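You operate a simulated robot arm through the tools that you are given. There is no shell and no other tool.

Carry out the task below with a simulated robot arm. There is one attempt and no reset: what you move stays moved.

Task
Put some things from the top of the long desk away. At the end: the red bracket from the top of the long desk stands on top of the black case; the yellow roll from the top of the long desk is in the right top drawer; whatever was shut is shut again. Leave all else as you found it, and nothing knocked over (what rides in a drawer may roll over).

The check looks at the end state, three seconds after you hand in, the way a careful person would. Anything else that was tipped, shoved, dropped, spilled or broken makes it a failure.

Robot
A 6-joint arm with a two-finger parallel gripper, fixed in place. Base frame: the origin is at the foot of the arm, x ahead of it, y to its left, z up; the work surface is at about z = 0.78. Units: m, degrees, N and s.
With the tool pointing down near the work surface it reaches from about 0.24 to 0.64 m from the base axis. Its first joint turns from -66.0 to 66.0 degrees. Payload 2.7 kg.
Tool frame: the origin (TCP) lies between the finger pads and is the grasp point; the fingertips stand 0.023 m ahead of it; z points along the fingers, y is the line along which they close. Largest opening 0.094 m; finger width 0.038, thickness 0.01; the body of the gripper, 0.054 by 0.096 m, starts 0.039 m behind the TCP.
Orientation is that of the tool frame in the base frame, as [roll, pitch, yaw] about the fixed x, y, z axes, in that order (R = Rz(yaw) Ry(pitch) Rx(roll)). With the fingers straight down and closing along the base's y, the tool's x points along the base's -x, its y along +y and its z along -z.

Tools
- The arm moves only by the tool move_arm. Its arguments are lists of equal length, an entry for each row: "dr": the turn, a rotation vector about the base's x, y, z in units of 45 degrees (1.0 is 45 degrees), a list of three; "linear": the shift along the base's x, y, z in units of 400 mm (1.0 is 400 mm), a list of three; "jaw": the opening, from 0 (shut) to 1 (fully open). In form: {"dr": [[ax, ay, az], ...], "linear": [[tx, ty, tz], ...], "jaw": [jaw, ...]}. A call has 1 to 20 rows; each row is the pose to reach, as a shift and turn from the pose commanded when the call began. A call with a number of a shift or a turn outside -1 to 1 is refused whole. A row lasts 0.2 s, in which the tool goes at most 0.05 m and 8.6 degrees; a call with a longer step from one row to the next is refused whole, and so is a gripper value outside its range. A pose out of reach is approached as far as the arm can. The call stops where the force on the tool passes 40 N (or 10 N more than at its start, if that is more) or the arm is blocked; 0.2 s more then pass. Each finger travels about 0.045 m/s and halts on what it meets, pressing with about 23 N; the grip force reading is that of the motor and also rises with nothing between the fingers. The clock runs only during rows and for 0.2 s after the last one: add rows that repeat a pose to give the fingers time. The reply holds the time, the measured pose of the TCP, the force on the tool along the base axes, the opening and the grip force, in the units named above and with some noise, with the torque about the TCP (base axes, N m) and any sound that the robot's microphone picked up.
- Cameras (640 x 400 px; columns grow to the right, rows downward): "scene" is fixed at [0.0762, -0.453, 1.3767]; the picture's right is [0.64, -0.77, 0.00], its down [-0.62, -0.52, -0.58] and it looks along [0.45, 0.37, -0.81] (base axes); focal length 292 px, centre (320, 200). "wrist" rides on the gripper at [0.086, 0.016, -0.074] in the tool frame; the picture's right is [-0.18, 0.98, 0.00], its down [-0.58, -0.11, -0.81] and it looks along [-0.79, -0.15, 0.59] (tool axes); focal length 243 px, centre (320, 200). There is no depth. A picture from a camera that has moved, and an enlarged one, comes with that camera's place and axes in the base frame and with its lens.
- camera(camera): a new picture of that camera. The clock stands still meanwhile.
- close_up(camera, box): a new picture of the part [left, top, right, bottom] of that camera's present view, enlarged. The clock stands still meanwhile.
- close_job(): hands the job in; it is judged then, once.

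Nothing tells you positions but the pictures and the camera data. Unless the task says otherwise, let go and move clear before handing in.

The tools are called after "Call:" by a JSON object that holds its "fn" and its "kwargs". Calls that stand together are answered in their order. move_arm: Moves the arm, as the interface text tells. Its arguments: {"type":"object","properties":{"dr":{"type":"array"},"linear":{"type":"array"},"jaw":{"type":"array"}},"required":["dr","linear","jaw"]} The other tools are called the same way: camera (camera) takes a picture; close_up (camera, box) takes an enlarged picture of a part of a camera's view; close_job () hands the job in.

At the start:

```text
time_s: 0.0
tcp_pos: [0.3475, -0.1401, 1.0634]
orientation: [-180.0, 0.1, -179.9]
contact_force: [-0.1, 0.3, 0.4]
torque: [-0.01, -0.04, 0.0]
width: 0.094
gripper_force: 0.0
```

scene: 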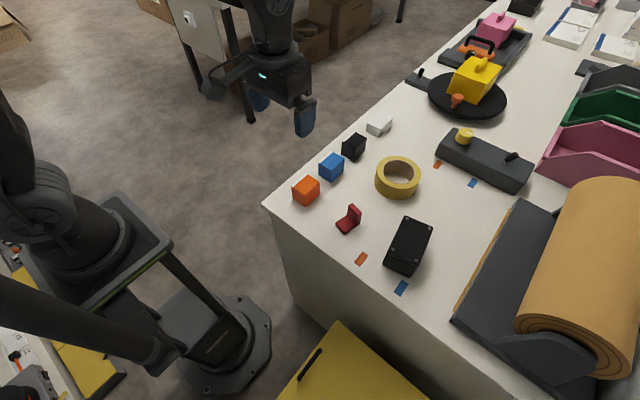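
wrist: 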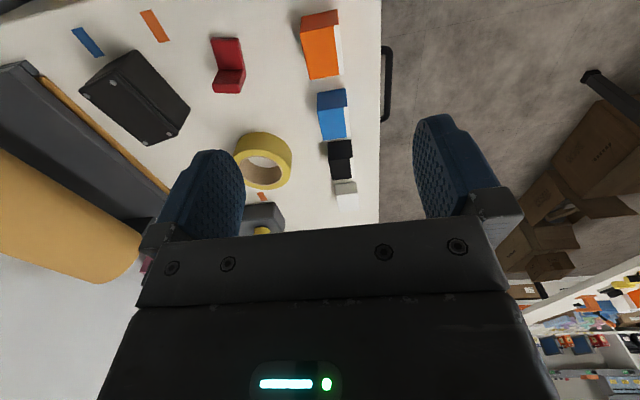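

The desk lies to the arm's right, with the bracket near (0.40, -0.27), the case near (0.44, -0.41) and the roll near (0.58, -0.29). A drawer handle shows under the desk's left edge near x = 0.52. I'll look closer before moving anything.

Call:
{"fn": "close_up", "kwargs": {"camera": "scene", "box": [260, 110, 460, 300]}}

Call:
{"fn": "close_up", "kwargs": {"camera": "wrist", "box": [60, 0, 420, 225]}}

Call:
{"fn": "close_up", "kwargs": {"camera": "scene", "box": [240, 280, 480, 400]}}

```text
2.11 times, centred on (360, 205) of scene
camera zoom: at [0.0762, -0.453, 1.3767], right [0.64, -0.77, 0.0], down [-0.62, -0.52, -0.58], along [0.45, 0.37, -0.81], focal length 616 px, centre (236, 190)
```

zoom: 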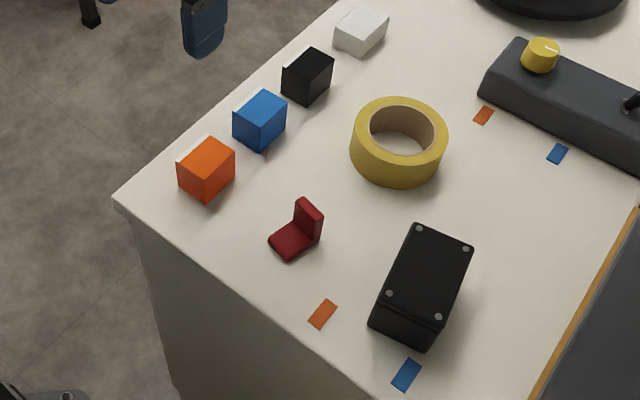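

```text
1.78 times, centred on (240, 112) of wrist
camera zoom: at [0.2611, -0.1246, 1.1374], right [0.18, 0.98, 0.0], down [0.58, -0.11, 0.81], along [0.79, -0.15, -0.59], focal length 431 px, centre (462, 356)
```

zoom: 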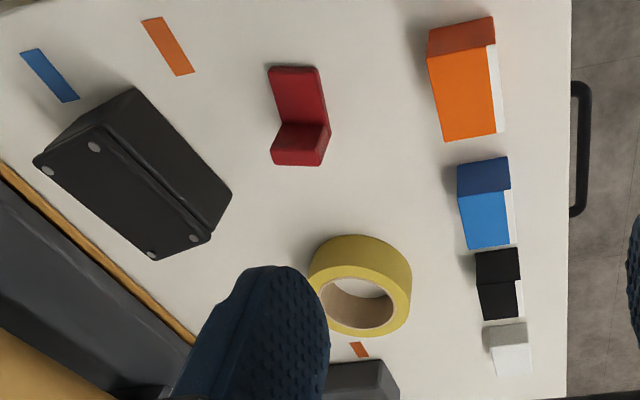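

```text
2.67 times, centred on (360, 340) of scene
camera zoom: at [0.0762, -0.453, 1.3767], right [0.64, -0.77, 0.0], down [-0.62, -0.52, -0.58], along [0.45, 0.37, -0.81], focal length 780 px, centre (213, -173)
```

zoom: 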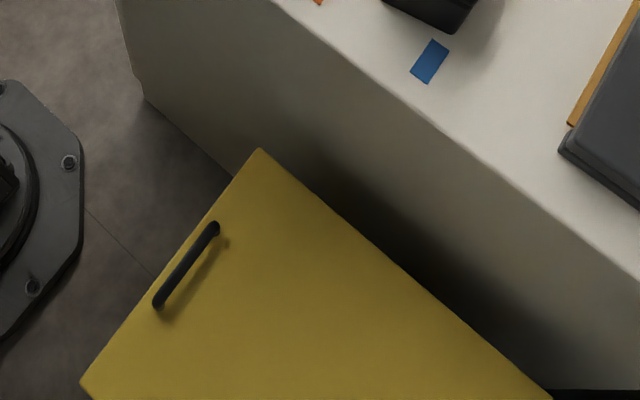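

The yellow cabinet is a separate piece of furniture. I'll swing the arm to the desk's front side to see the drawer fronts with the wrist camera.

Call:
{"fn": "move_arm", "kwargs": {"dr": [[0, 0, -0.125], [0, 0, -0.25], [0, 0, -0.375], [0, 0, -0.5], [0, 0, -0.625], [0, 0, -0.75], [0, 0, -0.875], [0, 0, -1]], "linear": [[0.02, 0.1, 0], [0.04, 0.2, 0], [0.06, 0.3, 0], [0.08, 0.4, 0], [0.1, 0.5, 0], [0.12, 0.6, 0], [0.14, 0.7, 0], [0.16, 0.8, 0]], "jaw": [1, 1, 1, 1, 1, 1, 1, 1]}}

Call:
{"fn": "move_arm", "kwargs": {"dr": [[0, 0, -0.16], [0, 0, -0.32], [0, 0, -0.48], [0, 0, -0.64], [0, 0, -0.8], [0, 0, -0.9], [0, 0, -1]], "linear": [[0, 0, -0.03], [0, 0, -0.06], [0, 0, -0.1], [0, 0, -0.14], [0, 0, -0.18], [0, 0, -0.2], [0, 0, -0.2]], "jaw": [1, 1, 1, 1, 1, 1, 1]}}

Call:
{"fn": "camera", "kwargs": {"camera": "wrist"}}

Call:
{"fn": "camera", "kwargs": {"camera": "scene"}}

```text
time_s: 1.8
tcp_pos: [0.4128, 0.182, 1.0657]
orientation: [-180.0, 0.0, 135.0]
contact_force: [-0.5, 0.2, -0.5]
torque: [-0.01, 0.01, 0.0]
width: 0.094
gripper_force: 0.1
```

```text
time_s: 3.4
tcp_pos: [0.4117, 0.1793, 0.9846]
orientation: [180.0, 0.0, 89.9]
contact_force: [-0.4, -0.6, 0.9]
torque: [0.01, -0.01, 0.0]
width: 0.0942
gripper_force: 0.1
```

```text
taken
camera wrist: at [0.4268, 0.2659, 1.058], right [0.98, -0.19, 0.0], down [-0.11, -0.58, 0.81], along [-0.15, -0.79, -0.59], focal length 243 px, centre (320, 200)
```

wrist: 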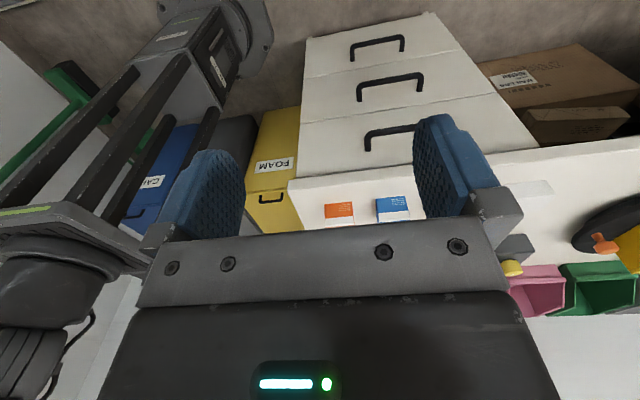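

```text
taken
```

scene: 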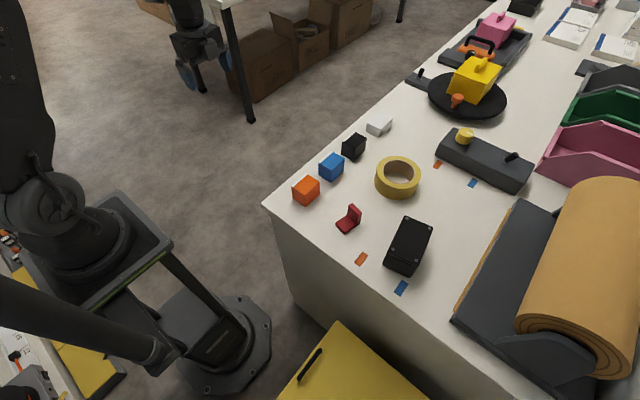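

Three drawers form a stack at the desk's right end. I'll zoom in on the top one and its handle.

Call:
{"fn": "close_up", "kwargs": {"camera": "wrist", "box": [280, 0, 560, 220]}}

```text
1.82 times, centred on (420, 110) of wrist
camera zoom: at [0.4268, 0.2659, 1.058], right [0.98, -0.19, 0.0], down [-0.11, -0.58, 0.81], along [-0.15, -0.79, -0.59], focal length 441 px, centre (138, 364)
```

zoom: 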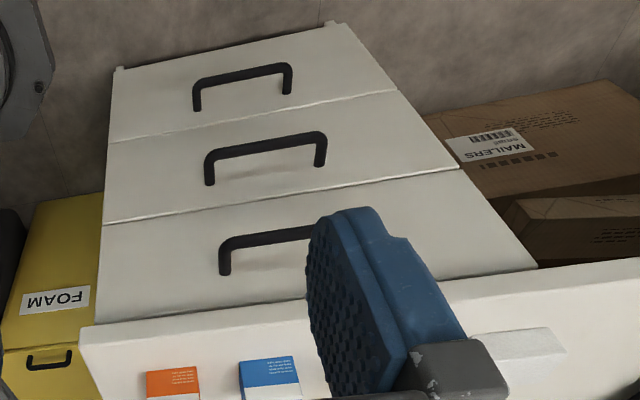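

The top right drawer's handle bar is at roughly x 0.46–0.61, y -0.04, z 0.677. I'll turn the gripper back so it closes along y and get a closer look at the handle for hooking.

Call:
{"fn": "move_arm", "kwargs": {"dr": [[0, 0, 0.17], [0, 0, 0.34], [0, 0, 0.51], [0, 0, 0.68], [0, 0, 0.85], [0, 0, 1]], "linear": [[0, 0, 0], [0, 0, 0], [0, 0, 0], [0, 0, 0], [0, 0, 0], [0, 0, 0]], "jaw": [1, 1, 1, 1, 1, 1]}}

Call:
{"fn": "move_arm", "kwargs": {"dr": [[0, 0, 0.17], [0, 0, 0.34], [0, 0, 0.51], [0, 0, 0.68], [0, 0, 0.85], [0, 0, 1], [0, 0, 1]], "linear": [[0, -0.06, -0.05], [0, -0.12, -0.1], [0, -0.18, -0.15], [0, -0.24, -0.2], [0, -0.3, -0.25], [0, -0.36, -0.3], [0, -0.36, -0.3]], "jaw": [1, 1, 1, 1, 1, 1, 1]}}

Call:
{"fn": "camera", "kwargs": {"camera": "wrist"}}

Call:
{"fn": "camera", "kwargs": {"camera": "scene"}}

```text
time_s: 4.8
tcp_pos: [0.4123, 0.1789, 0.9851]
orientation: [179.9, 0.0, 135.1]
contact_force: [0.4, 0.3, -0.3]
torque: [-0.01, 0.01, 0.05]
width: 0.0942
gripper_force: 0.0
```

```text
time_s: 6.4
tcp_pos: [0.4128, 0.0329, 0.8638]
orientation: [180.0, 0.0, -179.9]
contact_force: [0.1, 0.1, -0.2]
torque: [0.01, 0.02, 0.0]
width: 0.094
gripper_force: 0.0
```

```text
taken
camera wrist: at [0.3258, 0.0503, 0.9384], right [0.18, 0.98, 0.0], down [0.58, -0.11, 0.81], along [0.79, -0.15, -0.59], focal length 243 px, centre (320, 200)
```

wrist: 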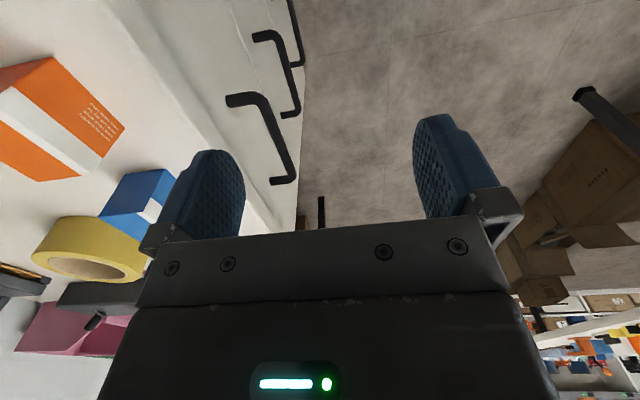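

```text
taken
```

scene: 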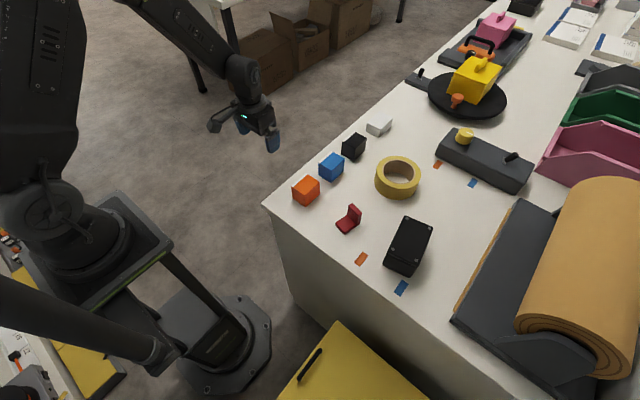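

Call:
{"fn": "close_up", "kwargs": {"camera": "wrist", "box": [160, 30, 380, 230]}}

```text
2.00 times, centred on (270, 130) of wrist
camera zoom: at [0.3258, 0.0503, 0.9384], right [0.18, 0.98, 0.0], down [0.58, -0.11, 0.81], along [0.79, -0.15, -0.59], focal length 485 px, centre (420, 340)
```

zoom: 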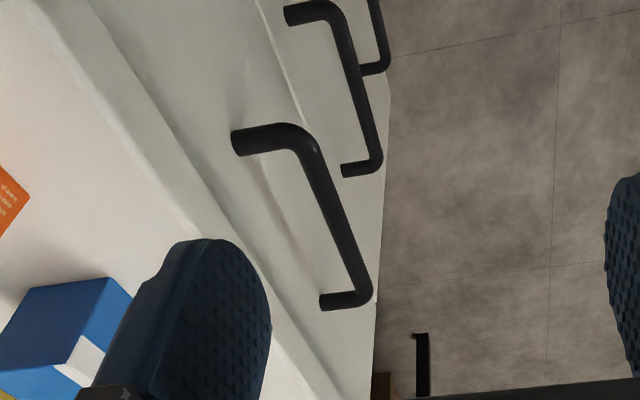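

The handle bar runs from (0.465, -0.046) to (0.609, -0.048) at z ≈ 0.677. The drawer front is at y ≈ -0.085 and the desk slab overhangs to about y -0.068, so I'll point the gripper horizontally toward -y and clamp the bar from above and below.

Call:
{"fn": "move_arm", "kwargs": {"dr": [[-0.15, 0, 0], [-0.3, 0, 0], [-0.45, 0, 0], [-0.6, 0, 0], [-0.75, 0, 0], [-0.9, 0, 0], [-1, 0, 0], [-1, 0, 0]], "linear": [[0.04, 0.06, -0.02], [0.08, 0.12, -0.04], [0.12, 0.18, -0.06], [0.16, 0.24, -0.08], [0.2, 0.29, -0.1], [0.24, 0.29, -0.12], [0.265, 0.29, -0.14], [0.265, 0.29, -0.14]], "jaw": [1, 1, 1, 1, 1, 1, 1, 1]}}

Call:
{"fn": "move_arm", "kwargs": {"dr": [[-0.15, 0, 0], [-0.3, 0, 0], [-0.45, 0, 0], [-0.6, 0, 0], [-0.75, 0, 0], [-0.9, 0, 0], [-1, 0, 0], [-1, 0, 0]], "linear": [[0, 0, -0.05], [0, 0, -0.1], [0, 0, -0.15], [0, 0, -0.2], [0, 0, -0.25], [0, 0, -0.3], [0, 0, -0.325], [0, 0, -0.325]], "jaw": [1, 1, 1, 1, 1, 1, 1, 1]}}

Call:
{"fn": "camera", "kwargs": {"camera": "wrist"}}

Call:
{"fn": "camera", "kwargs": {"camera": "scene"}}

```text
time_s: 8.2
tcp_pos: [0.517, 0.1506, 0.8076]
orientation: [-134.9, 0.0, -179.9]
contact_force: [-0.1, 0.6, -0.6]
torque: [0.0, -0.01, -0.04]
width: 0.0941
gripper_force: 0.1
```

```text
time_s: 10.0
tcp_pos: [0.4673, 0.1212, 0.707]
orientation: [-90.0, -0.1, 180.0]
contact_force: [-0.4, -0.4, 0.4]
torque: [-0.02, 0.0, -0.04]
width: 0.0939
gripper_force: 0.0
out of reach, approached as far as the arm can: row 4, 5, 6, 7, 8
```

```text
taken
camera wrist: at [0.3795, 0.1963, 0.6897], right [0.18, 0.0, -0.98], down [0.58, 0.81, 0.11], along [0.79, -0.59, 0.15], focal length 243 px, centre (320, 200)
```

wrist: 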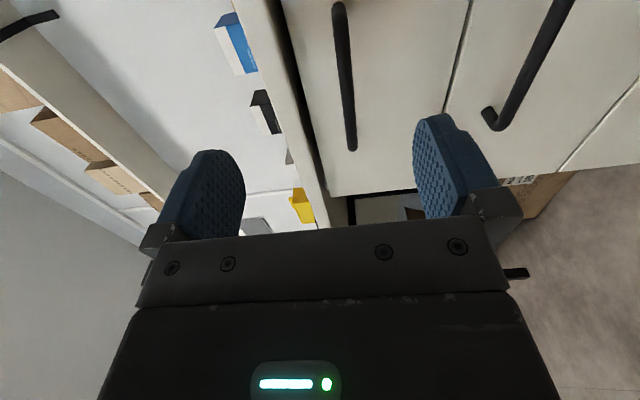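

```text
taken
```

scene: 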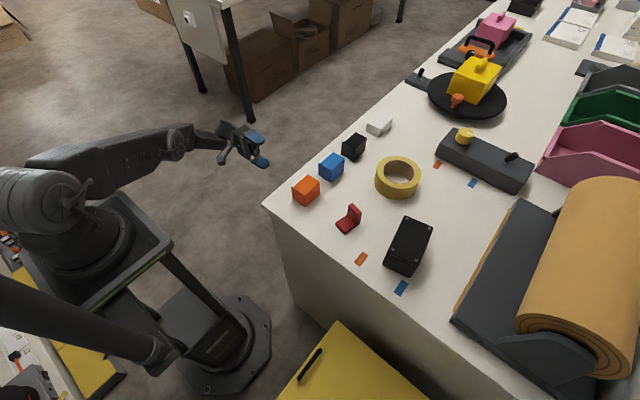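

The horizontal pose at y = 0.15 was just past reach, but it should be reachable nearer the handle. I'll advance toward the handle with a partly closed jaw and check how the commanded pose tracks.

Call:
{"fn": "move_arm", "kwargs": {"dr": [[0, 0, 0], [0, 0, 0], [0, 0, 0], [0, 0, 0], [0, 0, 0]], "linear": [[0, -0.08, 0], [0, -0.16, 0], [0, -0.24, 0], [0, -0.24, 0], [0, -0.24, 0]], "jaw": [0.6, 0.6, 0.6, 0.6, 0.6]}}

Call:
{"fn": "camera", "kwargs": {"camera": "wrist"}}

```text
time_s: 11.2
tcp_pos: [0.4677, 0.0268, 0.7071]
orientation: [-90.0, 0.1, 180.0]
contact_force: [-0.4, 0.2, 0.0]
torque: [0.02, -0.01, -0.01]
width: 0.0564
gripper_force: 0.1
```

```text
taken
camera wrist: at [0.3806, 0.1009, 0.6905], right [0.18, 0.0, -0.98], down [0.58, 0.81, 0.11], along [0.79, -0.59, 0.15], focal length 243 px, centre (320, 200)
```

wrist: 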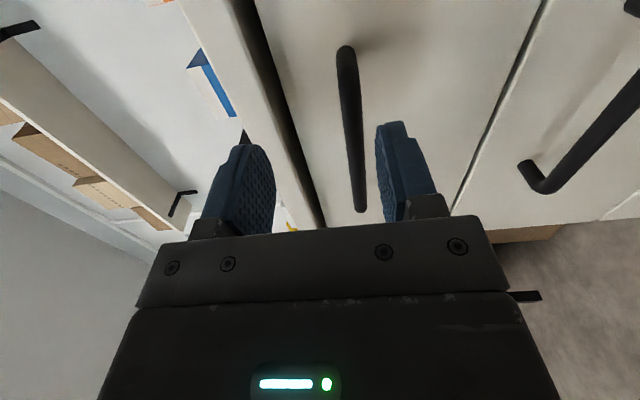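

The commanded pose follows the reached pose, which helps. The handle bar reads as z ≈ 0.685, so I'll align to x = 0.50, z = 0.685 before advancing.

Call:
{"fn": "move_arm", "kwargs": {"dr": [[0, 0, 0], [0, 0, 0], [0, 0, 0]], "linear": [[0.04, -0.02, -0.03], [0.08, -0.03, -0.055], [0.08, -0.03, -0.055]], "jaw": [0.6, 0.6, 0.6]}}

Call:
{"fn": "camera", "kwargs": {"camera": "wrist"}}

```text
time_s: 12.0
tcp_pos: [0.4992, 0.0136, 0.6878]
orientation: [-90.0, 0.1, -180.0]
contact_force: [-0.1, 0.5, -0.6]
torque: [-0.02, 0.0, 0.0]
width: 0.0561
gripper_force: 0.1
```

```text
taken
camera wrist: at [0.4131, 0.0896, 0.6693], right [0.18, 0.0, -0.98], down [0.58, 0.81, 0.11], along [0.79, -0.59, 0.15], focal length 243 px, centre (320, 200)
```

wrist: 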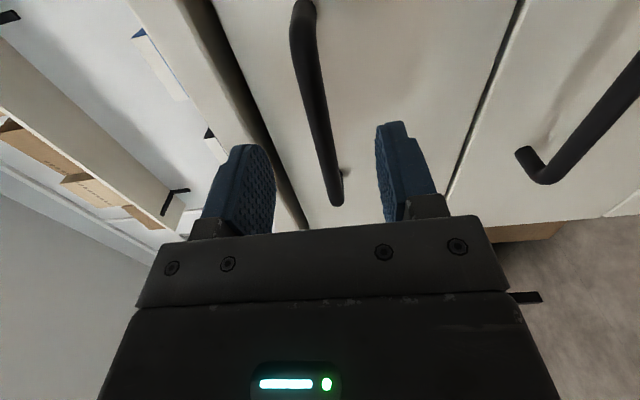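

The bar sits centered between the fingers at z ≈ 0.688. I'll advance onto it and close.

Call:
{"fn": "move_arm", "kwargs": {"dr": [[0, 0, 0], [0, 0, 0], [0, 0, 0], [0, 0, 0], [0, 0, 0], [0, 0, 0], [0, 0, 0], [0, 0, 0], [0, 0, 0]], "linear": [[0, -0.05, 0], [0, -0.1, 0], [0, -0.13, 0], [0, -0.13, 0], [0, -0.13, 0], [0, -0.13, 0], [0, -0.13, 0], [0, -0.13, 0], [0, -0.13, 0]], "jaw": [0.6, 0.6, 0.6, 0, 0, 0, 0, 0, 0]}}

Call:
{"fn": "camera", "kwargs": {"camera": "wrist"}}

```text
time_s: 14.0
tcp_pos: [0.5024, -0.0387, 0.688]
orientation: [-90.1, 0.0, 180.0]
contact_force: [5.2, -1.4, -10.4]
torque: [0.05, -0.17, 0.44]
width: 0.0138
gripper_force: 45.3
```

```text
taken
camera wrist: at [0.4145, 0.0364, 0.6712], right [0.18, 0.0, -0.98], down [0.58, 0.81, 0.11], along [0.79, -0.59, 0.15], focal length 243 px, centre (320, 200)
```

wrist: 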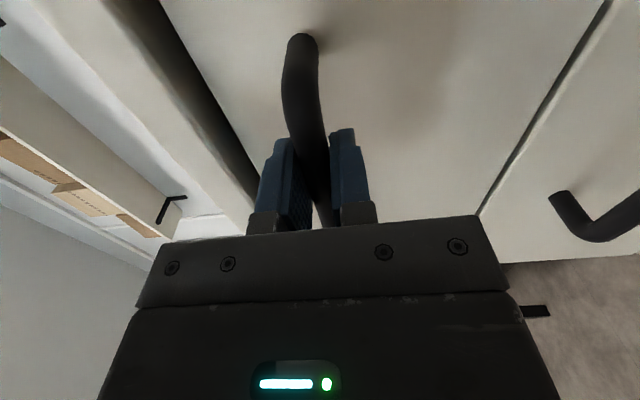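

The bar is gripped (width 0.014). Pulling the drawer out gently.

Call:
{"fn": "move_arm", "kwargs": {"dr": [[0, 0, 0], [0, 0, 0], [0, 0, 0], [0, 0, 0], [0, 0, 0], [0, 0, 0], [0, 0, 0]], "linear": [[0, 0.03, 0], [0, 0.06, 0], [0, 0.09, 0], [0, 0.12, 0], [0, 0.15, 0], [0, 0.18, 0], [0, 0.18, 0]], "jaw": [0, 0, 0, 0, 0, 0, 0]}}

Call:
{"fn": "camera", "kwargs": {"camera": "scene"}}

```text
time_s: 15.6
tcp_pos: [0.502, 0.0317, 0.6878]
orientation: [-90.4, -0.4, -179.8]
contact_force: [1.7, -1.5, -34.6]
torque: [0.19, -1.25, -0.84]
width: 0.0137
gripper_force: 45.1
```

```text
taken
```

scene: 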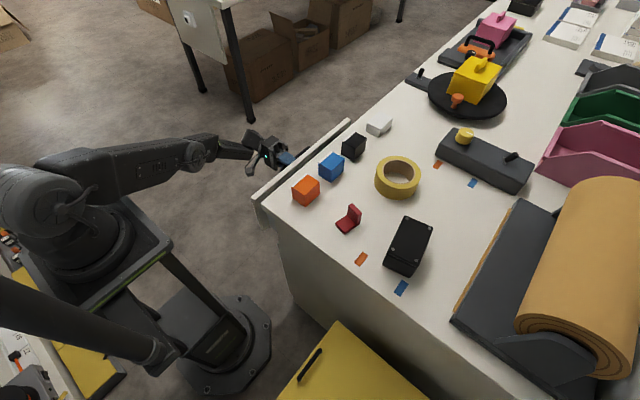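

The drawer is sliding out (about 7 cm). I'll loosen slightly, tilt the gripper 45° upward around the bar so I have reach, re-grip and continue pulling.

Call:
{"fn": "move_arm", "kwargs": {"dr": [[0, 0, 0], [0, 0, 0], [0, 0, 0], [0, 0, 0]], "linear": [[0, 0, 0], [0, 0, 0], [0, 0, 0], [0, 0, 0]], "jaw": [0.35, 0.35, 0.35, 0.35]}}

Call:
{"fn": "move_arm", "kwargs": {"dr": [[0.15, 0, 0], [0.3, 0, 0], [0.45, 0, 0], [0.6, 0, 0], [0.75, 0, 0], [0.9, 0, 0], [1, 0, 0], [1, 0, 0]], "linear": [[0, 0, 0], [0, 0, 0], [0, 0, 0], [0, 0, 0], [0, 0, 0], [0, 0, 0], [0, 0, 0], [0, 0, 0]], "jaw": [0.35, 0.35, 0.35, 0.35, 0.35, 0.35, 0.35, 0.35]}}

Call:
{"fn": "camera", "kwargs": {"camera": "wrist"}}

```text
time_s: 16.6
tcp_pos: [0.5026, 0.0323, 0.692]
orientation: [-90.1, -0.1, -179.9]
contact_force: [-0.3, 0.3, 0.0]
torque: [0.01, 0.01, 0.0]
width: 0.0327
gripper_force: 0.1
```

```text
time_s: 18.4
tcp_pos: [0.5035, 0.0329, 0.6898]
orientation: [-135.1, 0.1, -180.0]
contact_force: [-0.3, -0.3, -0.1]
torque: [0.0, -0.01, -0.01]
width: 0.0329
gripper_force: 0.1
```

```text
taken
camera wrist: at [0.4158, 0.0973, 0.7293], right [0.18, 0.7, -0.69], down [0.58, 0.49, 0.65], along [0.79, -0.52, -0.31], focal length 243 px, centre (320, 200)
```

wrist: 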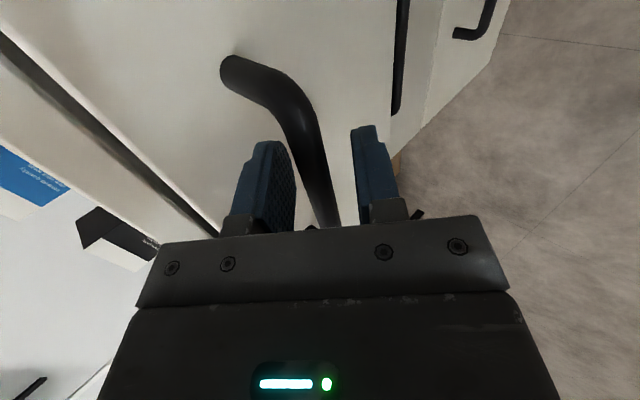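

Still straddling the bar, now at 45°. Re-gripping and pulling further.

Call:
{"fn": "move_arm", "kwargs": {"dr": [[0, 0, 0], [0, 0, 0], [0, 0, 0], [0, 0, 0], [0, 0, 0]], "linear": [[0, 0, -0.008], [0, 0, -0.008], [0, 0, -0.008], [0, 0, -0.008], [0, 0, -0.008]], "jaw": [0, 0, 0, 0, 0]}}

Call:
{"fn": "move_arm", "kwargs": {"dr": [[0, 0, 0], [0, 0, 0], [0, 0, 0], [0, 0, 0], [0, 0, 0], [0, 0, 0], [0, 0, 0], [0, 0, 0], [0, 0, 0], [0, 0, 0], [0, 0, 0], [0, 0, 0]], "linear": [[0, 0.03, 0], [0, 0.06, 0], [0, 0.09, 0], [0, 0.12, 0], [0, 0.15, 0], [0, 0.18, 0], [0, 0.21, 0], [0, 0.24, 0], [0, 0.27, 0], [0, 0.3, 0], [0, 0.33, 0], [0, 0.33, 0]], "jaw": [0, 0, 0, 0, 0, 0, 0, 0, 0, 0, 0, 0]}}

Call:
{"fn": "camera", "kwargs": {"camera": "scene"}}

```text
time_s: 19.6
tcp_pos: [0.5041, 0.0335, 0.6878]
orientation: [-135.0, 0.1, 180.0]
contact_force: [-0.6, 1.2, 28.8]
torque: [0.02, -0.06, -1.02]
width: 0.0136
gripper_force: 45.3
```

```text
time_s: 22.2
tcp_pos: [0.5031, 0.1663, 0.687]
orientation: [-135.0, 0.2, -179.7]
contact_force: [24.7, -1.6, 5.8]
torque: [0.02, -1.06, -0.71]
width: 0.0138
gripper_force: 45.0
```

```text
taken
```

scene: 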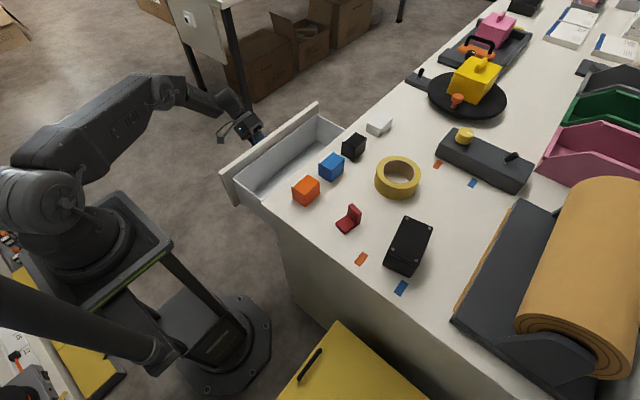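

The drawer is about 20 cm open and looks empty. I'll try a little more opening.

Call:
{"fn": "move_arm", "kwargs": {"dr": [[0, 0, 0], [0, 0, 0], [0, 0, 0], [0, 0, 0]], "linear": [[-0.005, 0.03, 0], [-0.005, 0.06, 0], [-0.005, 0.08, 0], [-0.005, 0.08, 0]], "jaw": [0, 0, 0, 0]}}

Call:
{"fn": "camera", "kwargs": {"camera": "scene"}}

```text
time_s: 23.2
tcp_pos: [0.5033, 0.1978, 0.6872]
orientation: [-135.0, 0.4, -179.7]
contact_force: [36.7, -1.9, 0.7]
torque: [0.03, -0.66, -0.98]
width: 0.0135
gripper_force: 45.3
```

```text
taken
```

scene: 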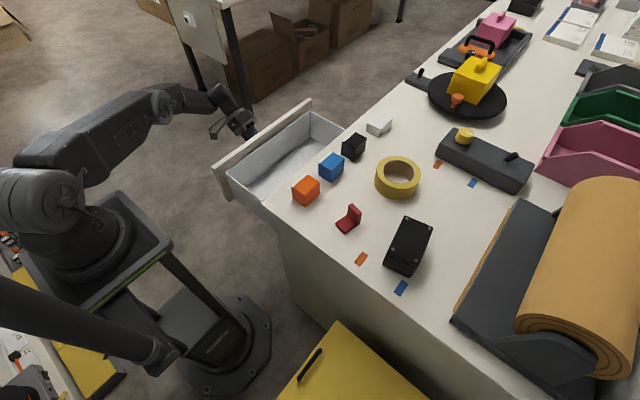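

The drawer is about 24 cm open. Now I'll loosen the grip, back out along the finger axis, and lift away.

Call:
{"fn": "move_arm", "kwargs": {"dr": [[0, 0, 0], [0, 0, 0], [0, 0, 0], [0, 0, 0]], "linear": [[0, 0, 0], [0, 0, 0], [0, 0, 0], [0, 0, 0]], "jaw": [0.4, 0.4, 0.4, 0.4]}}

Call:
{"fn": "move_arm", "kwargs": {"dr": [[0, 0, 0], [0, 0, 0], [0, 0, 0], [0, 0, 0], [0, 0, 0]], "linear": [[-0.005, 0.025, 0.025], [-0.01, 0.05, 0.05], [-0.02, 0.075, 0.075], [-0.03, 0.1, 0.1], [-0.03, 0.1, 0.1]], "jaw": [0.4, 0.4, 0.4, 0.4, 0.4]}}

Call:
{"fn": "camera", "kwargs": {"camera": "wrist"}}

Call:
{"fn": "camera", "kwargs": {"camera": "scene"}}

```text
time_s: 24.2
tcp_pos: [0.5014, 0.1974, 0.6857]
orientation: [-135.1, 0.0, -180.0]
contact_force: [-1.4, 1.0, -1.4]
torque: [0.01, -0.01, -0.05]
width: 0.0368
gripper_force: 0.0
```

```text
time_s: 25.4
tcp_pos: [0.4879, 0.2372, 0.7267]
orientation: [-135.0, 0.0, 180.0]
contact_force: [0.6, 0.0, -0.1]
torque: [-0.01, -0.01, 0.0]
width: 0.0379
gripper_force: 0.0
```

```text
taken
camera wrist: at [0.4005, 0.302, 0.7668], right [0.18, 0.69, -0.7], down [0.58, 0.49, 0.65], along [0.79, -0.52, -0.31], focal length 243 px, centre (320, 200)
```

wrist: 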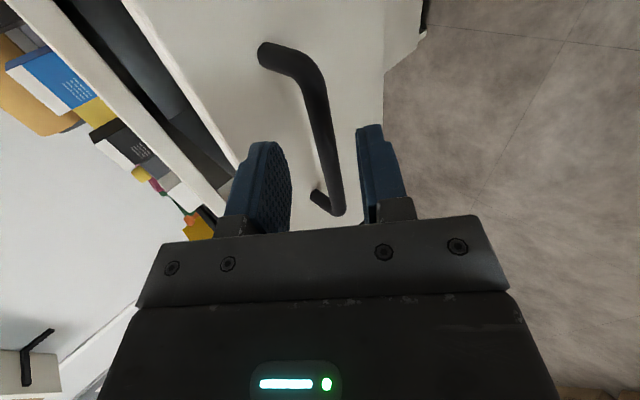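

```text
taken
```

scene: 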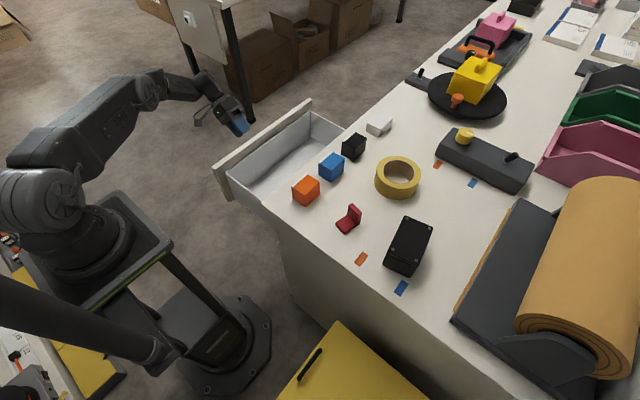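

The gripper is clear of the handle. I'll lift, return the tool to pointing straight down, and move above the desk to look at the roll and bracket.

Call:
{"fn": "move_arm", "kwargs": {"dr": [[0, 0, 0], [0, 0, 0], [0.15, 0, 0], [0.3, 0, 0], [0.45, 0, 0], [0.6, 0, 0], [0.75, 0, 0], [0.9, 0, 0], [1, 0, 0]], "linear": [[0, 0, 0.1], [0, 0, 0.2], [-0.02, 0, 0.3], [-0.04, 0, 0.4], [-0.06, 0, 0.5], [-0.08, 0, 0.6], [-0.1, 0, 0.7], [-0.12, 0, 0.75], [-0.12, 0, 0.75]], "jaw": [0.4, 0.6, 0.8, 1, 1, 1, 1, 1, 1]}}

Call:
{"fn": "move_arm", "kwargs": {"dr": [[0, 0, 0], [0, 0, 0], [0, 0, 0], [0, 0, 0], [0, 0, 0], [0, 0, 0], [0, 0, 0], [0, 0, 0], [0, 0, 0], [0, 0, 0], [0, 0, 0]], "linear": [[0, -0.1, 0], [0, -0.2, 0], [0, -0.3, 0], [0, -0.4, 0], [0, -0.5, 0], [0, -0.6, 0], [-0.02, -0.7, 0], [-0.04, -0.8, 0], [-0.06, -0.9, 0], [-0.08, -1, 0], [-0.08, -1, 0]], "jaw": [1, 1, 1, 1, 1, 1, 1, 1, 1, 1, 1]}}

Call:
{"fn": "move_arm", "kwargs": {"dr": [[0, 0, 0], [0, 0, 0], [0, 0, 0], [0, 0, 0]], "linear": [[-0.04, -0.09, 0], [-0.08, -0.18, 0], [-0.12, -0.27, 0], [-0.12, -0.27, 0]], "jaw": [1, 1, 1, 1]}}

Call:
{"fn": "camera", "kwargs": {"camera": "wrist"}}

Call:
{"fn": "camera", "kwargs": {"camera": "scene"}}

```text
time_s: 27.4
tcp_pos: [0.4389, 0.2358, 1.0285]
orientation: [179.9, 0.0, -180.0]
contact_force: [-0.4, 0.3, 0.1]
torque: [0.03, -0.02, 0.01]
width: 0.0937
gripper_force: 0.0
```

```text
time_s: 29.8
tcp_pos: [0.4067, -0.1637, 1.0267]
orientation: [179.9, 0.0, -180.0]
contact_force: [1.0, -0.1, -0.5]
torque: [0.01, 0.05, 0.0]
width: 0.094
gripper_force: 0.0
```

```text
time_s: 30.8
tcp_pos: [0.3601, -0.2713, 1.0259]
orientation: [-180.0, 0.0, -180.0]
contact_force: [0.3, 0.6, 0.0]
torque: [-0.01, 0.02, 0.0]
width: 0.0944
gripper_force: 0.1
```

```text
taken
camera wrist: at [0.273, -0.2553, 1.0999], right [0.18, 0.98, 0.0], down [0.58, -0.11, 0.81], along [0.79, -0.15, -0.59], focal length 243 px, centre (320, 200)
```

wrist: 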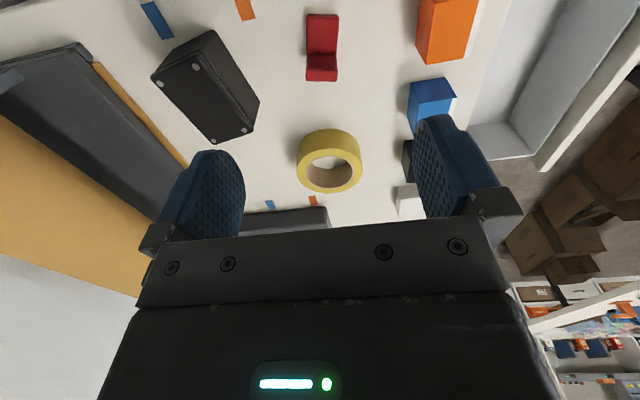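

```text
taken
```

scene: 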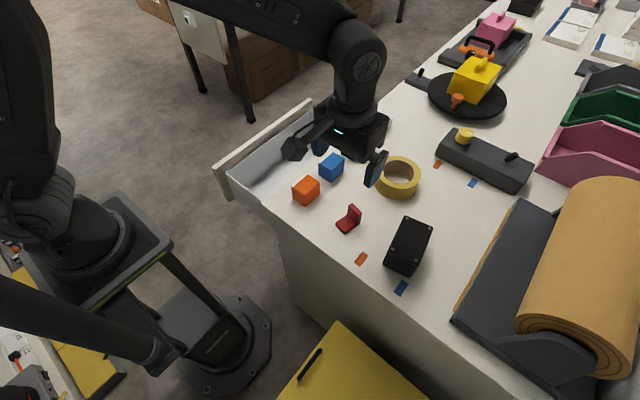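

Call:
{"fn": "close_up", "kwargs": {"camera": "wrist", "box": [240, 0, 440, 210]}}

Call:
{"fn": "close_up", "kwargs": {"camera": "wrist", "box": [120, 0, 360, 150]}}

Call:
{"fn": "close_up", "kwargs": {"camera": "scene", "box": [330, 140, 450, 290]}}

```text
1.90 times, centred on (340, 105) of wrist
camera zoom: at [0.273, -0.2553, 1.0999], right [0.18, 0.98, 0.0], down [0.58, -0.11, 0.81], along [0.79, -0.15, -0.59], focal length 462 px, centre (282, 381)
```

zoom: 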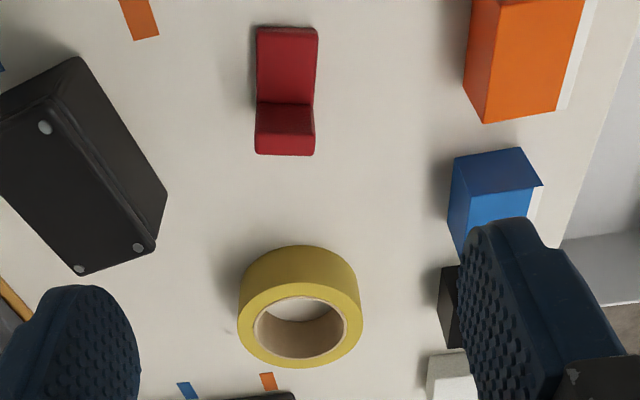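

```text
2.67 times, centred on (240, 75) of wrist
camera zoom: at [0.273, -0.2553, 1.0999], right [0.18, 0.98, 0.0], down [0.58, -0.11, 0.81], along [0.79, -0.15, -0.59], focal length 647 px, centre (533, 533)
```

zoom: 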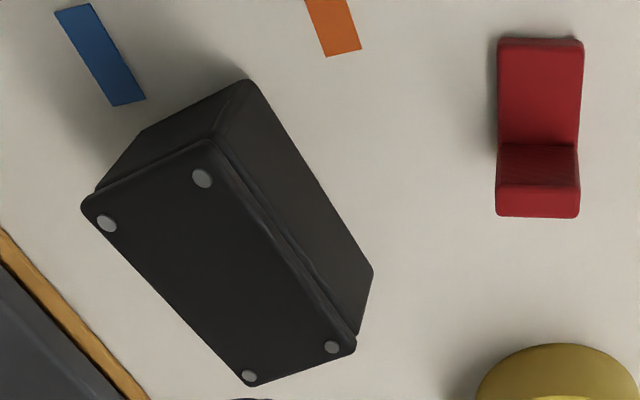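

```text
2.67 times, centred on (390, 215) of scene
camera zoom: at [0.0762, -0.453, 1.3767], right [0.64, -0.77, 0.0], down [-0.62, -0.52, -0.58], along [0.45, 0.37, -0.81], focal length 780 px, centre (133, 160)
```

zoom: 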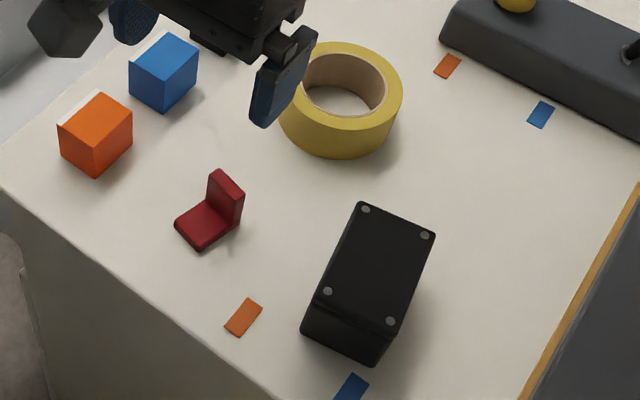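

The roll is centred near (0.562, -0.295), about 0.11 m across, too wide to grip whole. I'll pinch its wall on the side facing the arm, with one finger in the hole, so I turn 45° and hover above that wall.

Call:
{"fn": "move_arm", "kwargs": {"dr": [[0, 0, 0.16], [0, 0, 0.32], [0, 0, 0.48], [0, 0, 0.64], [0, 0, 0.8], [0, 0, 0.96], [0, 0, 1], [0, 0, 1]], "linear": [[0.06, 0, -0.03], [0.12, 0.005, -0.06], [0.18, 0.01, -0.09], [0.24, 0.015, -0.12], [0.3, 0.02, -0.15], [0.36, 0.022, -0.18], [0.4225, 0.0235, -0.2], [0.4225, 0.0235, -0.2]], "jaw": [1, 0.9, 0.8, 0.7, 0.65, 0.65, 0.65, 0.65]}}

Call:
{"fn": "camera", "kwargs": {"camera": "wrist"}}

Call:
{"fn": "close_up", "kwargs": {"camera": "scene", "box": [330, 100, 450, 220]}}

```text
time_s: 32.6
tcp_pos: [0.5288, -0.2602, 0.9462]
orientation: [180.0, -0.1, -134.9]
contact_force: [1.2, -0.8, 0.0]
torque: [0.01, 0.0, 0.02]
width: 0.0612
gripper_force: 0.1
```

```text
taken
camera wrist: at [0.4568, -0.3102, 1.0201], right [-0.57, 0.82, 0.0], down [0.49, 0.33, 0.81], along [0.66, 0.46, -0.59], focal length 243 px, centre (320, 200)
```

wrist: 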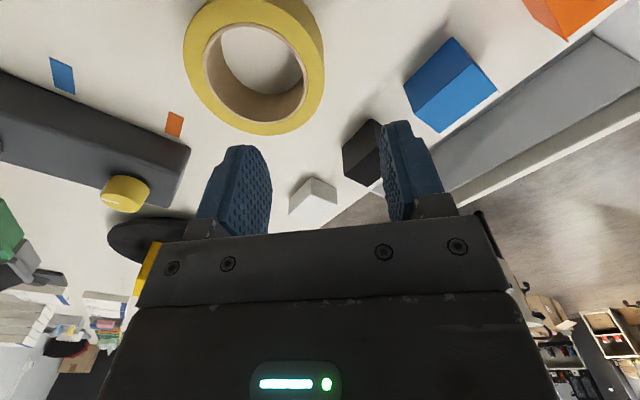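

```text
3.33 times, centred on (390, 160) of scene
camera zoom: at [0.0762, -0.453, 1.3767], right [0.64, -0.77, 0.0], down [-0.62, -0.52, -0.58], along [0.45, 0.37, -0.81], focal length 975 px, centre (87, 333)
```

zoom: 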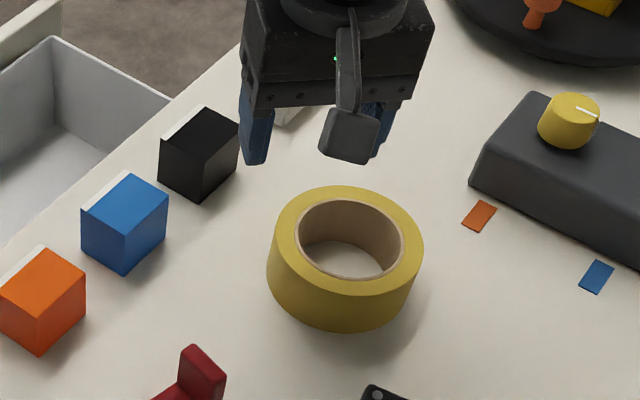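

Refined estimate: roll centre (0.569, -0.298), outer diameter about 0.11, top at about 0.827. Lowering over the wall with one finger in the hole.

Call:
{"fn": "move_arm", "kwargs": {"dr": [[0, 0, 0], [0, 0, 0], [0, 0, 0], [0, 0, 0], [0, 0, 0]], "linear": [[0.015, -0.01, -0.06], [0.015, -0.01, -0.12], [0.015, -0.01, -0.18], [0.015, -0.01, -0.22], [0.015, -0.01, -0.22]], "jaw": [0.65, 0.65, 0.65, 0.65, 0.65]}}

Call:
{"fn": "close_up", "kwargs": {"camera": "scene", "box": [330, 100, 450, 220]}}

Call:
{"fn": "camera", "kwargs": {"camera": "wrist"}}

```text
time_s: 33.8
tcp_pos: [0.5341, -0.2621, 0.8586]
orientation: [-180.0, 0.0, -135.0]
contact_force: [0.1, -0.9, 0.4]
torque: [0.03, 0.0, 0.02]
width: 0.061
gripper_force: 0.1
```

```text
3.33 times, centred on (390, 160) of scene
camera zoom: at [0.0762, -0.453, 1.3767], right [0.64, -0.77, 0.0], down [-0.62, -0.52, -0.58], along [0.45, 0.37, -0.81], focal length 975 px, centre (87, 333)
```

zoom: 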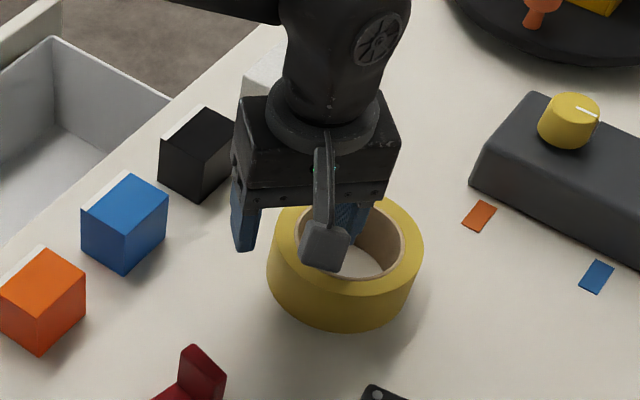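

```text
taken
camera wrist: at [0.4615, -0.3129, 0.9316], right [-0.56, 0.83, 0.0], down [0.49, 0.33, 0.81], along [0.67, 0.46, -0.59], focal length 243 px, centre (320, 200)
```

wrist: 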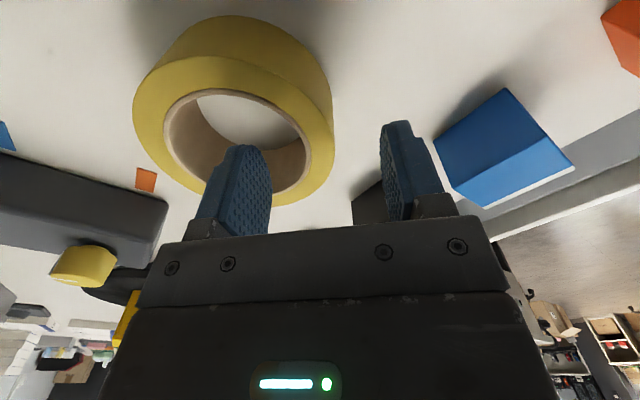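

The left finger is over the hole and the right one is clear outside the wall. I'll descend and close on the wall.

Call:
{"fn": "move_arm", "kwargs": {"dr": [[0, 0, 0], [0, 0, 0], [0, 0, 0], [0, 0, 0], [0, 0, 0], [0, 0, 0], [0, 0, 0], [0, 0, 0], [0, 0, 0], [0, 0, 0]], "linear": [[0, 0, -0.04], [0, 0, -0.08], [0, 0, -0.108], [0, 0, -0.108], [0, 0, -0.108], [0, 0, -0.108], [0, 0, -0.108], [0, 0, -0.108], [0, 0, -0.108], [0, 0, -0.108]], "jaw": [0.65, 0.65, 0.65, 0.65, 0.4, 0.2, 0, 0, 0, 0]}}

Call:
{"fn": "camera", "kwargs": {"camera": "wrist"}}

Call:
{"fn": "close_up", "kwargs": {"camera": "scene", "box": [330, 100, 450, 220]}}

```text
time_s: 36.0
tcp_pos: [0.5334, -0.2627, 0.8142]
orientation: [180.0, -0.1, -135.0]
contact_force: [0.9, 1.2, 0.0]
torque: [0.02, -0.02, 0.03]
width: 0.0204
gripper_force: 23.1
```

```text
taken
camera wrist: at [0.461, -0.3131, 0.8879], right [-0.56, 0.83, 0.0], down [0.49, 0.33, 0.81], along [0.67, 0.46, -0.59], focal length 243 px, centre (320, 200)
```

wrist: 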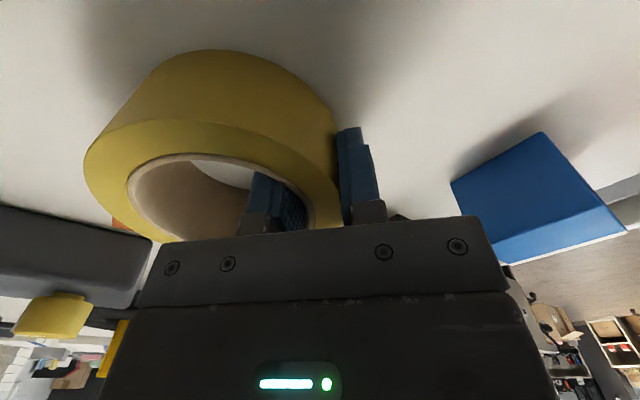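

```text
3.33 times, centred on (390, 160) of scene
camera zoom: at [0.0762, -0.453, 1.3767], right [0.64, -0.77, 0.0], down [-0.62, -0.52, -0.58], along [0.45, 0.37, -0.81], focal length 975 px, centre (87, 333)
```

zoom: 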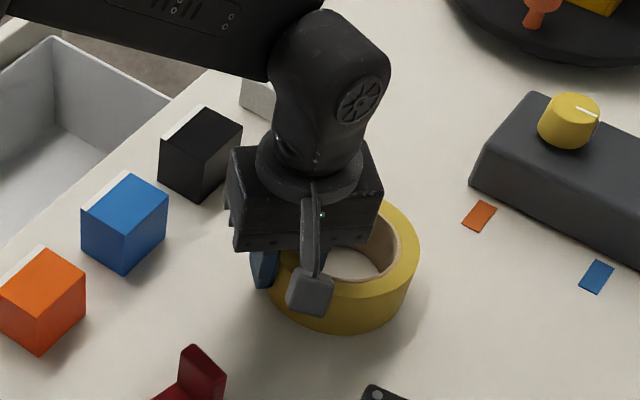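

The roll wall is gripped. I'll lift straight up and carry it over the open drawer.

Call:
{"fn": "move_arm", "kwargs": {"dr": [[0, 0, 0], [0, 0, 0], [0, 0, 0], [0, 0, 0], [0, 0, 0], [0, 0, 0]], "linear": [[0, 0, 0.04], [0, 0, 0.1], [0, 0, 0.18], [0, 0, 0.28], [0, 0, 0.38], [0, 0, 0.38]], "jaw": [0, 0, 0, 0, 0, 0]}}

Call:
{"fn": "move_arm", "kwargs": {"dr": [[0, 0, 0], [0, 0, 0], [0, 0, 0], [0, 0, 0], [0, 0, 0], [0, 0, 0], [0, 0, 0], [0, 0, 0], [0, 0, 0], [0, 0, 0]], "linear": [[-0.02, 0.08, 0], [-0.04, 0.18, 0], [-0.06, 0.28, 0], [-0.08, 0.38, 0], [-0.1, 0.48, 0], [-0.12, 0.58, 0], [-0.14, 0.68, 0], [-0.16, 0.76, 0], [-0.17, 0.8125, 0], [-0.17, 0.8125, 0]], "jaw": [0, 0, 0, 0, 0, 0, 0, 0, 0, 0]}}

Call:
{"fn": "camera", "kwargs": {"camera": "scene"}}

Call:
{"fn": "camera", "kwargs": {"camera": "wrist"}}

```text
time_s: 37.4
tcp_pos: [0.5358, -0.2635, 0.9654]
orientation: [180.0, -0.1, -135.1]
contact_force: [-1.0, -0.5, 0.2]
torque: [0.0, -0.01, 0.0]
width: 0.0
gripper_force: 22.9
```

```text
time_s: 39.6
tcp_pos: [0.4663, 0.0605, 0.969]
orientation: [-180.0, 0.0, -135.0]
contact_force: [-1.1, -0.1, 0.4]
torque: [0.0, 0.01, 0.01]
width: 0.0
gripper_force: 22.2
```

```text
taken
```

scene: 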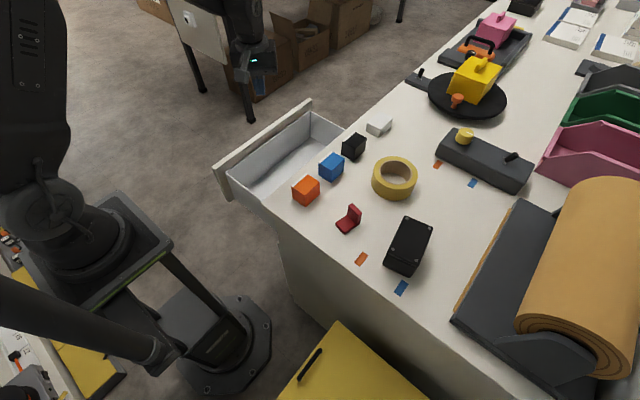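

```text
taken
camera wrist: at [0.393, 0.0114, 1.0427], right [-0.56, 0.83, 0.0], down [0.49, 0.33, 0.81], along [0.67, 0.46, -0.59], focal length 243 px, centre (320, 200)
```

wrist: 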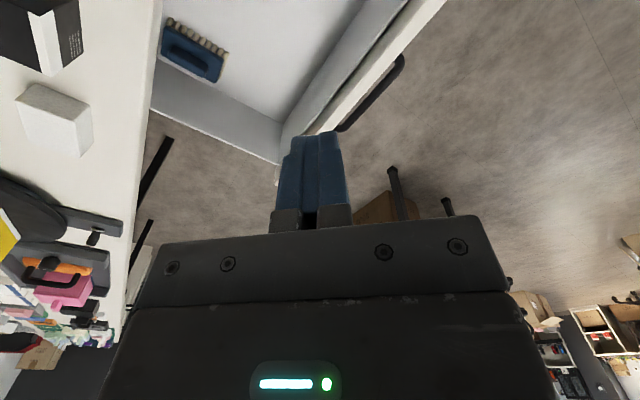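

The grip slipped during the lift and the roll stayed on the desk, apparently upright. There is also a blue brush lying in the drawer, which must stay there. I'll check the roll's present state.

Call:
{"fn": "close_up", "kwargs": {"camera": "scene", "box": [330, 100, 450, 220]}}

Call:
{"fn": "close_up", "kwargs": {"camera": "wrist", "box": [0, 0, 460, 240]}}

```text
3.33 times, centred on (390, 160) of scene
camera zoom: at [0.0762, -0.453, 1.3767], right [0.64, -0.77, 0.0], down [-0.62, -0.52, -0.58], along [0.45, 0.37, -0.81], focal length 975 px, centre (87, 333)
```

zoom: 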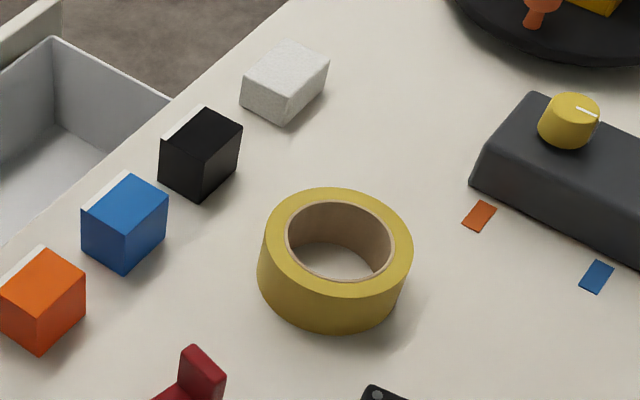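

```text
1.39 times, centred on (230, 120) of wrist
camera zoom: at [0.393, 0.0114, 1.0427], right [-0.56, 0.83, 0.0], down [0.49, 0.33, 0.81], along [0.67, 0.46, -0.59], focal length 338 px, centre (445, 311)
```

zoom: 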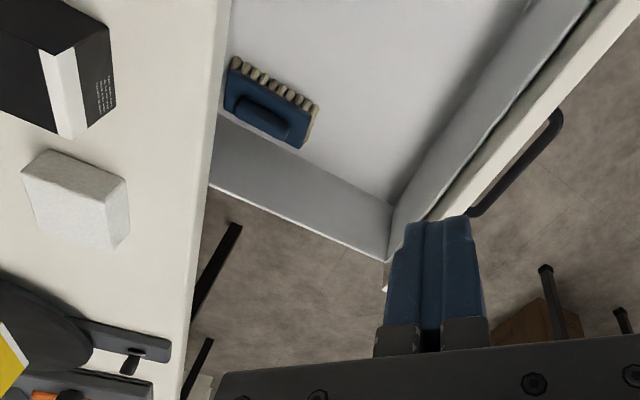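

The roll is upright and just shifted about 1 cm, sitting exactly where the grip left it. I'll go back and re-grip at the same spot, deeper and with more settling time, and test with a small lift.

Call:
{"fn": "move_arm", "kwargs": {"dr": [[0, 0, 0], [0, 0, 0], [0, 0, 0], [0, 0, 0], [0, 0, 0], [0, 0, 0], [0, 0, 0], [0, 0, 0], [0, 0, 0], [0, 0, 0]], "linear": [[0.02, -0.08, 0], [0.04, -0.18, 0], [0.06, -0.28, 0], [0.08, -0.38, 0], [0.1, -0.48, 0], [0.12, -0.58, 0], [0.14, -0.68, 0], [0.16, -0.76, 0], [0.17, -0.81, 0], [0.17, -0.81, 0]], "jaw": [0, 0, 0.2, 0.4, 0.6, 0.65, 0.65, 0.65, 0.65, 0.65]}}

Call:
{"fn": "move_arm", "kwargs": {"dr": [[0, 0, 0], [0, 0, 0], [0, 0, 0], [0, 0, 0], [0, 0, 0]], "linear": [[0, 0, -0.08], [0, 0, -0.16], [0, 0, -0.22], [0, 0, -0.27], [0, 0, -0.27]], "jaw": [0.65, 0.65, 0.65, 0.65, 0.65]}}

Call:
{"fn": "camera", "kwargs": {"camera": "wrist"}}

```text
time_s: 41.8
tcp_pos: [0.5362, -0.2648, 0.9667]
orientation: [180.0, 0.0, -135.0]
contact_force: [1.2, 0.1, 0.3]
torque: [-0.04, -0.01, 0.04]
width: 0.0611
gripper_force: 0.1
```

```text
time_s: 43.0
tcp_pos: [0.5351, -0.2641, 0.8584]
orientation: [180.0, 0.0, -135.0]
contact_force: [-0.7, -0.4, 0.7]
torque: [0.0, -0.02, -0.01]
width: 0.061
gripper_force: 0.1
```

```text
taken
camera wrist: at [0.4616, -0.3143, 0.932], right [-0.56, 0.83, 0.0], down [0.49, 0.33, 0.81], along [0.67, 0.46, -0.59], focal length 243 px, centre (320, 200)
```

wrist: 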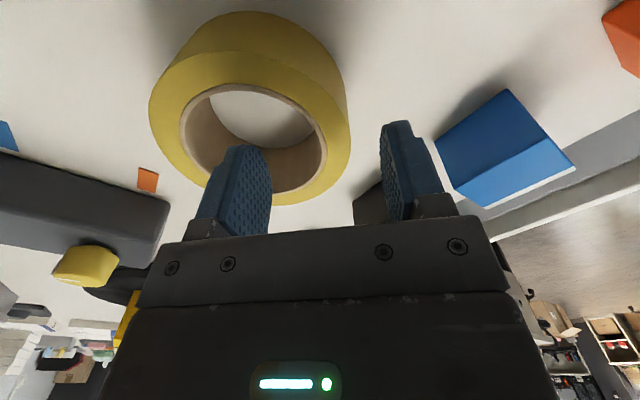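

Call:
{"fn": "move_arm", "kwargs": {"dr": [[0, 0, 0], [0, 0, 0], [0, 0, 0], [0, 0, 0], [0, 0, 0], [0, 0, 0], [0, 0, 0], [0, 0, 0], [0, 0, 0], [0, 0, 0], [0, 0, 0], [0, 0, 0]], "linear": [[0, 0, -0.04], [0, 0, -0.08], [0, 0, -0.12], [0, 0, -0.12], [0, 0, -0.12], [0, 0, -0.12], [0, 0, -0.12], [0, 0, -0.12], [0, 0, -0.12], [0, 0, -0.12], [0, 0, -0.12], [0, 0, -0.12]], "jaw": [0.65, 0.65, 0.65, 0.4, 0.2, 0, 0, 0, 0, 0, 0, 0]}}

Call:
{"fn": "move_arm", "kwargs": {"dr": [[0, 0, 0], [0, 0, 0], [0, 0, 0], [0, 0, 0]], "linear": [[0, 0, 0.008], [0, 0, 0.016], [0, 0, 0.024], [0, 0, 0.03]], "jaw": [0, 0, 0, 0]}}

Call:
{"fn": "camera", "kwargs": {"camera": "wrist"}}

Call:
{"fn": "close_up", "kwargs": {"camera": "scene", "box": [330, 100, 450, 220]}}

```text
time_s: 45.6
tcp_pos: [0.5354, -0.2661, 0.8079]
orientation: [179.9, 0.0, -135.0]
contact_force: [0.1, 0.4, 0.3]
torque: [-0.01, 0.0, -0.04]
width: 0.0202
gripper_force: 23.4
```

```text
time_s: 46.6
tcp_pos: [0.5349, -0.2631, 0.8223]
orientation: [179.9, -0.1, -135.0]
contact_force: [-0.2, 0.7, -2.3]
torque: [0.08, 0.1, -0.02]
width: 0.0204
gripper_force: 22.6
```

```text
taken
camera wrist: at [0.4625, -0.3127, 0.8963], right [-0.56, 0.83, 0.0], down [0.49, 0.33, 0.81], along [0.66, 0.46, -0.59], focal length 243 px, centre (320, 200)
```

wrist: 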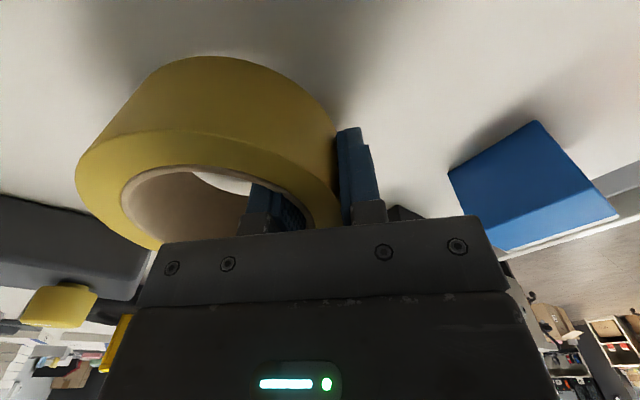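

```text
3.33 times, centred on (390, 160) of scene
camera zoom: at [0.0762, -0.453, 1.3767], right [0.64, -0.77, 0.0], down [-0.62, -0.52, -0.58], along [0.45, 0.37, -0.81], focal length 975 px, centre (87, 333)
```

zoom: 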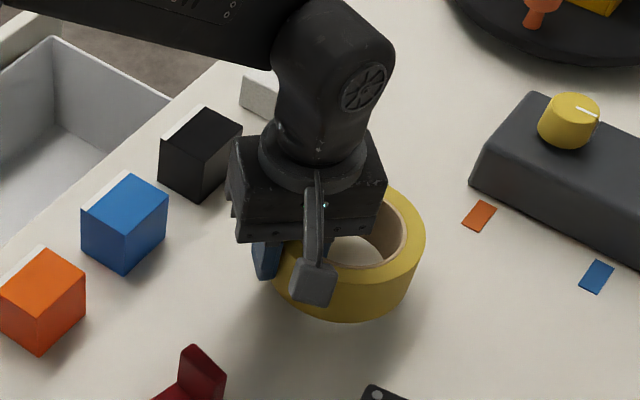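

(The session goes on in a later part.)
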